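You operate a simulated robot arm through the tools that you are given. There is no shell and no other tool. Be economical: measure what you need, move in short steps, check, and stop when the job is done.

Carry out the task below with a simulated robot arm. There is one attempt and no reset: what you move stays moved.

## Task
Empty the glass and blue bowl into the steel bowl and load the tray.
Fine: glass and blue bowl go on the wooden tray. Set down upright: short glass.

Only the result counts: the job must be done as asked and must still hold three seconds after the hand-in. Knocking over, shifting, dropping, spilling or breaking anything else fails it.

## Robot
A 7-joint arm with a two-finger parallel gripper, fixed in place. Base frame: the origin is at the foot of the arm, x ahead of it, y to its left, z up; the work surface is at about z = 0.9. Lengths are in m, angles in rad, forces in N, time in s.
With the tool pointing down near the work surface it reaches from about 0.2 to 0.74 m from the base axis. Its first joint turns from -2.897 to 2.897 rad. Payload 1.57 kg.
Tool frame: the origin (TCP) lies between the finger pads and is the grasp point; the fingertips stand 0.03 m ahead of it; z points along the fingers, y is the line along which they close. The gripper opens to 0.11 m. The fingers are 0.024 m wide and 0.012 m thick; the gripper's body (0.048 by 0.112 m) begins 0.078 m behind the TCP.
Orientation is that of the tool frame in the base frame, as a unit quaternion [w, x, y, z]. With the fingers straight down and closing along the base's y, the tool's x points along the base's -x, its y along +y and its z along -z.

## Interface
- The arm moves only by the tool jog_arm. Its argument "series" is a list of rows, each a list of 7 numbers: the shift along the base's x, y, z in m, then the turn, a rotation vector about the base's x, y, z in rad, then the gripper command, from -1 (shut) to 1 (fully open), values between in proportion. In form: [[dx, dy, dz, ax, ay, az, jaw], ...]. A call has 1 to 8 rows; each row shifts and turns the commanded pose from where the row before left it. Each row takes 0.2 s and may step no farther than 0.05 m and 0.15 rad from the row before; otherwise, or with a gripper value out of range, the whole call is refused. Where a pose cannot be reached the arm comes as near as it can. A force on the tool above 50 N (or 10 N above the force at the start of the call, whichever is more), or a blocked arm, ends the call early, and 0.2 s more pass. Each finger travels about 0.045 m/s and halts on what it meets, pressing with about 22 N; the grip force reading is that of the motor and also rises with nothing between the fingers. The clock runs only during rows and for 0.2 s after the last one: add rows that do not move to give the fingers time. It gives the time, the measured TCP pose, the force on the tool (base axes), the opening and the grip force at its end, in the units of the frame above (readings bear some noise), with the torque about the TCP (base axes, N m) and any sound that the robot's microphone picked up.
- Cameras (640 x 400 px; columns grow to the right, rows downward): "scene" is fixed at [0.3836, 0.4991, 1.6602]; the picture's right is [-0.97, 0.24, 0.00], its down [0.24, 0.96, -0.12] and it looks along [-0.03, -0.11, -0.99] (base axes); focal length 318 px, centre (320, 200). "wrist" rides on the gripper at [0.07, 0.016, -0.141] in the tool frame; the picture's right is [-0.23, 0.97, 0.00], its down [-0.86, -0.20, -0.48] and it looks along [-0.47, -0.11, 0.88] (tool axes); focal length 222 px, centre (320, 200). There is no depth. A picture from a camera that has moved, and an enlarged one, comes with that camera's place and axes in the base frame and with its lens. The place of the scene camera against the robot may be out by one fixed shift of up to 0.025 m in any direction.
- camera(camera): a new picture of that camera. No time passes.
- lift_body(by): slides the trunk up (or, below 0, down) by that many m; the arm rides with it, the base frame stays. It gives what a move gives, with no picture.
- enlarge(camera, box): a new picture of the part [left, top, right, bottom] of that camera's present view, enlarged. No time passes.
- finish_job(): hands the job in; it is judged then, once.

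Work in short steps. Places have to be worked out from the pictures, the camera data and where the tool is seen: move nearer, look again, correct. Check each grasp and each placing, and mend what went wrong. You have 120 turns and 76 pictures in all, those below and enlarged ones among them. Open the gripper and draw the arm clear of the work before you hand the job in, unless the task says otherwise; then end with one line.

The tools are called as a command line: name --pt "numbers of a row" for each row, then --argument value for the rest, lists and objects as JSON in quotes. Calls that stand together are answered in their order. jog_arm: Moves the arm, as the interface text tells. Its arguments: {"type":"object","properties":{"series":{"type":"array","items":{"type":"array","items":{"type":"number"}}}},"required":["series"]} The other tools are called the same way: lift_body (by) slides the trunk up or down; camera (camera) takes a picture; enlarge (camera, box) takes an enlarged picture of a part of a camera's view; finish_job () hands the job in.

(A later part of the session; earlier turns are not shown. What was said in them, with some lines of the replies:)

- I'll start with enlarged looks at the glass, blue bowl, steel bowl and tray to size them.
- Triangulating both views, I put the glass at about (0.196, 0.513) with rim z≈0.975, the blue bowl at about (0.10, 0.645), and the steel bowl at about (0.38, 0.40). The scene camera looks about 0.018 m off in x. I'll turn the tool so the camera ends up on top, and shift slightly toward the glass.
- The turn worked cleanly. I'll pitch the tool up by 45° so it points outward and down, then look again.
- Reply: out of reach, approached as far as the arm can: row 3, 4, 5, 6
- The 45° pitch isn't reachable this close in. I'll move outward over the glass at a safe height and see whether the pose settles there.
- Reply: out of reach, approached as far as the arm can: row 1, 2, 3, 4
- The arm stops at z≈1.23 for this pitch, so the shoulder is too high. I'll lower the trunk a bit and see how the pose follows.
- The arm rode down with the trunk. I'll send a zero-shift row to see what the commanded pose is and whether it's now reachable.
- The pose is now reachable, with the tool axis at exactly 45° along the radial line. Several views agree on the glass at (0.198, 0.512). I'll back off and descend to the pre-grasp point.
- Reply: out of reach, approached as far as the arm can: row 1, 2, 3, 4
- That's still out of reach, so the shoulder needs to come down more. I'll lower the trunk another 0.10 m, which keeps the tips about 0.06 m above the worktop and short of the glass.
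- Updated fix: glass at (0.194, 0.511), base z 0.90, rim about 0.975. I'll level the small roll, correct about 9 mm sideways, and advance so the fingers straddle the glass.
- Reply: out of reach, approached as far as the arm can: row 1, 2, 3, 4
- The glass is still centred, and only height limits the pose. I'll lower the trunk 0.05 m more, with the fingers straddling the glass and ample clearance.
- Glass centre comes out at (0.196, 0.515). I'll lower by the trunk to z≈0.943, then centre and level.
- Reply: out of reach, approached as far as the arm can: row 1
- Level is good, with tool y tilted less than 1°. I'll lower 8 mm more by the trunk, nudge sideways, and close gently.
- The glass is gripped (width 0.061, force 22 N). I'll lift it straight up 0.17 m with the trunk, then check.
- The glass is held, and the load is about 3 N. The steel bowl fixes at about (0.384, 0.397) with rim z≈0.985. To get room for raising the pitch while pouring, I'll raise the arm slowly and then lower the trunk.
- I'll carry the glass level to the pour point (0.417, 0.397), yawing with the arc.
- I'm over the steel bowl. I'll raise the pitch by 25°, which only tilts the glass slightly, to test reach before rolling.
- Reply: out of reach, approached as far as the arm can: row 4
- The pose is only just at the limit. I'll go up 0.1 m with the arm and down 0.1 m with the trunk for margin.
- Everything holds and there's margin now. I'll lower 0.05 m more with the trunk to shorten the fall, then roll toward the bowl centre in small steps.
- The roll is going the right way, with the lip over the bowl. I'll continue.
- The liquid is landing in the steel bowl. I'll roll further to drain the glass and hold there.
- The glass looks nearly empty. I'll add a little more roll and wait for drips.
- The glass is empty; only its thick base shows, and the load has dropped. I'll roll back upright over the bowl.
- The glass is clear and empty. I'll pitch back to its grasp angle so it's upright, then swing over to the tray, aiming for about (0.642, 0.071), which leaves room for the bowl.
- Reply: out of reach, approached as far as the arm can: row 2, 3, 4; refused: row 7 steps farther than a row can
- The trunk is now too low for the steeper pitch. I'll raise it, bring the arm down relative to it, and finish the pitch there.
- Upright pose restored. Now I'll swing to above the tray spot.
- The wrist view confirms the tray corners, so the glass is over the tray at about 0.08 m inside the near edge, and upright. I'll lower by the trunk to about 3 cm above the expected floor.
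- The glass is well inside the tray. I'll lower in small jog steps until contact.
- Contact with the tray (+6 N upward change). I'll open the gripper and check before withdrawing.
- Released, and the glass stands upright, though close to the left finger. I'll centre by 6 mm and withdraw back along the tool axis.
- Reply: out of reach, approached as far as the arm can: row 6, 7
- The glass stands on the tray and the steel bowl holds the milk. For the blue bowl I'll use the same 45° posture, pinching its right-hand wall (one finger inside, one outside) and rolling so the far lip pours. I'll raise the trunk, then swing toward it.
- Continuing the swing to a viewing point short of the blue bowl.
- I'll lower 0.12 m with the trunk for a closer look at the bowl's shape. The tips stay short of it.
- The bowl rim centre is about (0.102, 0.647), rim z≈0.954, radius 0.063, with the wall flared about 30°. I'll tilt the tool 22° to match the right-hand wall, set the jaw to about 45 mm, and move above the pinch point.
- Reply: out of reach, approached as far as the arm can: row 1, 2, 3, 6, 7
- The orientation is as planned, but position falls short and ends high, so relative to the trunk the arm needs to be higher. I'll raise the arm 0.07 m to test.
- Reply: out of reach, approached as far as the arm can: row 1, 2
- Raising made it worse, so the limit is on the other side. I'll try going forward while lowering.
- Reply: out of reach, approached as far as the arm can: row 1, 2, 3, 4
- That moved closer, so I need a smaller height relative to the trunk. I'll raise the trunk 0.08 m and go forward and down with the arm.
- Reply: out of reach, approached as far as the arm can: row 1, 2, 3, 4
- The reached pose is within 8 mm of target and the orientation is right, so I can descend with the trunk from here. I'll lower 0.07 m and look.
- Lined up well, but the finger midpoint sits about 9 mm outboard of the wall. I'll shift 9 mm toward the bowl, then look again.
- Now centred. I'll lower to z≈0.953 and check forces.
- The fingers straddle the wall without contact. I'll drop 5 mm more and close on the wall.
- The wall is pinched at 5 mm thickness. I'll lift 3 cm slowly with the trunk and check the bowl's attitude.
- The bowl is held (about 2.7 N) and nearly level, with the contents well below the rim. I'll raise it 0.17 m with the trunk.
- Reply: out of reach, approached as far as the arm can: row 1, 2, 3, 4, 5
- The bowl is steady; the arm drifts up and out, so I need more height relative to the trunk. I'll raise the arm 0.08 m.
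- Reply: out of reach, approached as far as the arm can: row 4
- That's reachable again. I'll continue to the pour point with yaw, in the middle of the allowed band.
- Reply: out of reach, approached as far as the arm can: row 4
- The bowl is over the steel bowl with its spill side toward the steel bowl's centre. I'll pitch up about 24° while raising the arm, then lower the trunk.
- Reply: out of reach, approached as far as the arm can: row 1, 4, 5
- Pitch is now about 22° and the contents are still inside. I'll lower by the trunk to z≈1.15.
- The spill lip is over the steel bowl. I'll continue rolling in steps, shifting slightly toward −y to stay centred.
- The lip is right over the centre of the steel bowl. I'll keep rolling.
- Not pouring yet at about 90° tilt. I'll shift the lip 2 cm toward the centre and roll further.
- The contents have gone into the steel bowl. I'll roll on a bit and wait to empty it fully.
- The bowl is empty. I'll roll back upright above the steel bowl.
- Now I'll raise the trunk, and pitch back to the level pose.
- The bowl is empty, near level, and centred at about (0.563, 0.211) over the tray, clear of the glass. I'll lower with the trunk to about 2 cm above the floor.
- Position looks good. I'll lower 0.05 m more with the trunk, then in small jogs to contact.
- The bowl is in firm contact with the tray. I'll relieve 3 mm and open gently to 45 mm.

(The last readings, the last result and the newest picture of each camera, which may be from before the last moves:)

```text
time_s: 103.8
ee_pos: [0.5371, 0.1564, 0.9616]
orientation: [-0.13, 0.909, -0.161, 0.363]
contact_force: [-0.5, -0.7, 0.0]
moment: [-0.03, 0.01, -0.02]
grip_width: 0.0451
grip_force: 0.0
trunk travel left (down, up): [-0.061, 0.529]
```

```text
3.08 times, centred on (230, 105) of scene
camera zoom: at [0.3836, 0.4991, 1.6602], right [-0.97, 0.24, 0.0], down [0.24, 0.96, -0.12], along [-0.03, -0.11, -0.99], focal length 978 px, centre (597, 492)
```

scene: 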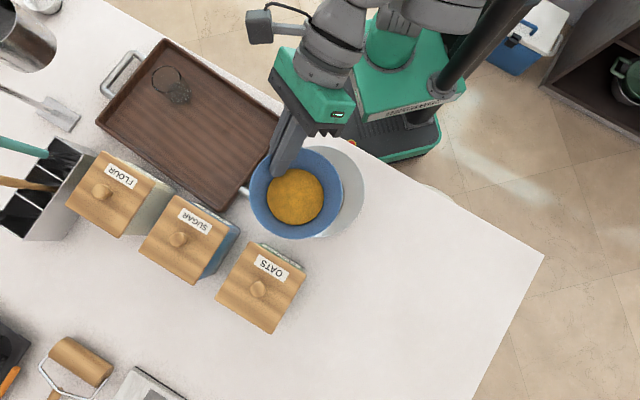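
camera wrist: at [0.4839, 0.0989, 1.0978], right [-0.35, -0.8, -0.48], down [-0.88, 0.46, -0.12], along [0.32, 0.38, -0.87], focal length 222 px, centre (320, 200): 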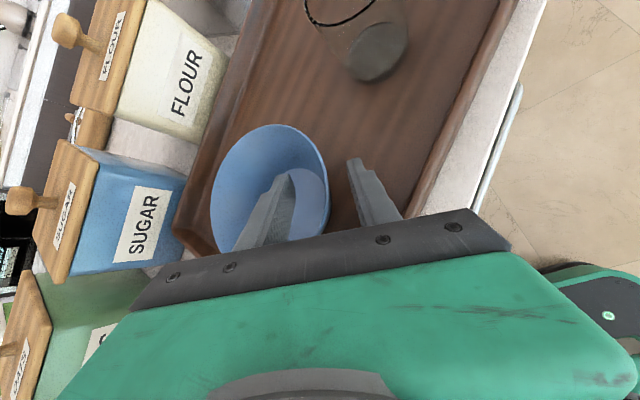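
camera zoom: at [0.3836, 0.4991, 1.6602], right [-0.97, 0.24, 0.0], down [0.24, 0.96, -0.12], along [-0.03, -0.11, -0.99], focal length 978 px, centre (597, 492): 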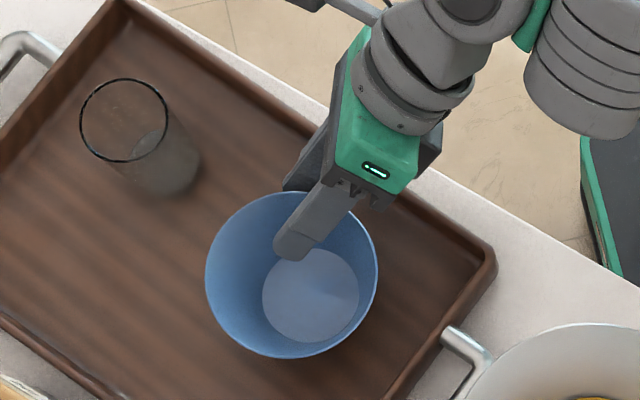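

The bowl stands level on the tray beside the glass. I'll withdraw straight up with the trunk, the same way I descended.

lift_body --by 0.2

jog_arm --pt "-0.03 0.02 0.0 0 0 0 0.5" --pt "-0.03 0.03 0.0 0 0 0 0.5" --pt "-0.03 0.03 0.0 0 0 0 0.5" --pt "-0.03 0.03 0.0 0 0 0 1"

camera --camera "scene"

camera --camera "wrist"

```text
time_s: 106.0
ee_pos: [0.5372, 0.1564, 1.1606]
orientation: [-0.13, 0.909, -0.161, 0.363]
contact_force: [0.2, 0.2, 0.3]
moment: [0.04, -0.02, -0.01]
grip_width: 0.045
grip_force: 0.2
trunk travel left (down, up): [-0.261, 0.329]
```

```text
time_s: 107.0
ee_pos: [0.4231, 0.2574, 1.1622]
orientation: [-0.13, 0.908, -0.161, 0.364]
contact_force: [0.0, -1.5, -1.1]
moment: [0.1, -0.17, 0.07]
grip_width: 0.1099
grip_force: 0.1
out of reach, approached as far as the arm can: row 4
trunk travel left (down, up): [-0.261, 0.329]
```

```text
10 pictures are left
```

scene: 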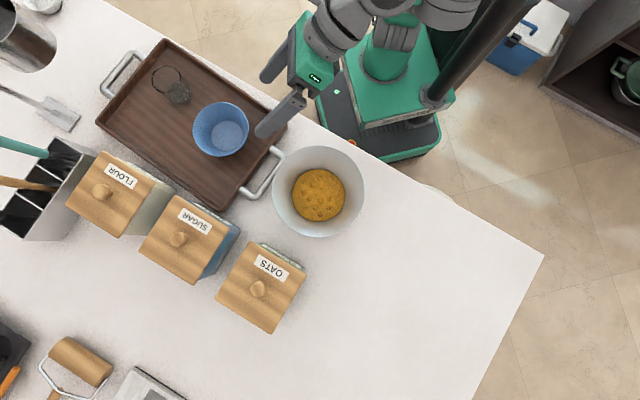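

```text
9 pictures are left
camera wrist: at [0.3693, 0.1993, 1.2985], right [-0.35, -0.8, -0.48], down [-0.88, 0.45, -0.12], along [0.32, 0.39, -0.87], focal length 222 px, centre (320, 200)
```

wrist: 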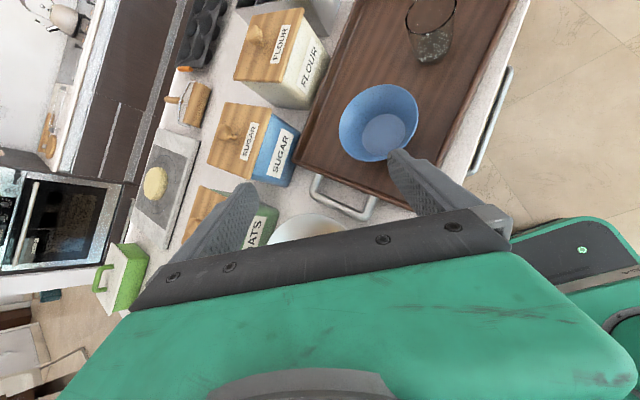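

Everything is in place: the glass is upright and the bowl is on the tray, with both contents in the steel bowl and nothing spilled. I'll raise the arm further clear, then hand in.

lift_body --by 0.15

enlarge --camera "scene" --box '[80, 20, 380, 250]'

```text
time_s: 108.7
ee_pos: [0.4248, 0.2595, 1.3122]
orientation: [-0.131, 0.909, -0.16, 0.362]
contact_force: [-0.2, -0.1, 0.2]
moment: [0.0, -0.01, 0.03]
grip_width: 0.1103
grip_force: 0.1
trunk travel left (down, up): [-0.411, 0.179]
```

```text
1.74 times, centred on (230, 135) of scene
camera zoom: at [0.3836, 0.4991, 1.6602], right [-0.97, 0.24, 0.0], down [0.24, 0.96, -0.12], along [-0.03, -0.11, -0.99], focal length 553 px, centre (476, 313)
```

zoom: 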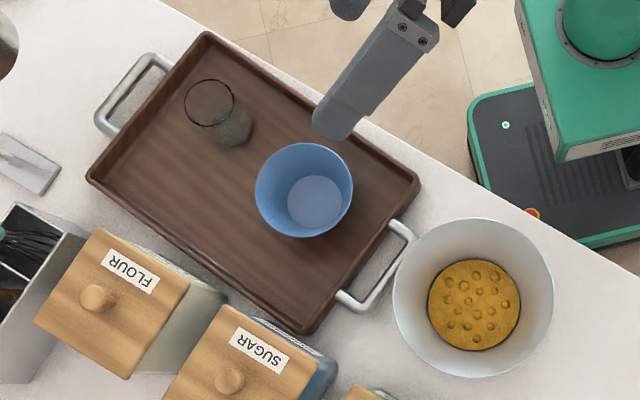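

The arm is clear, the gripper is open, and all items are settled. Handing in.

finish_job

```text
The job is handed in.
```

The glass and blue bowl are emptied into the steel bowl and standing upright on the wooden tray, with no spills visible in the final pictures.
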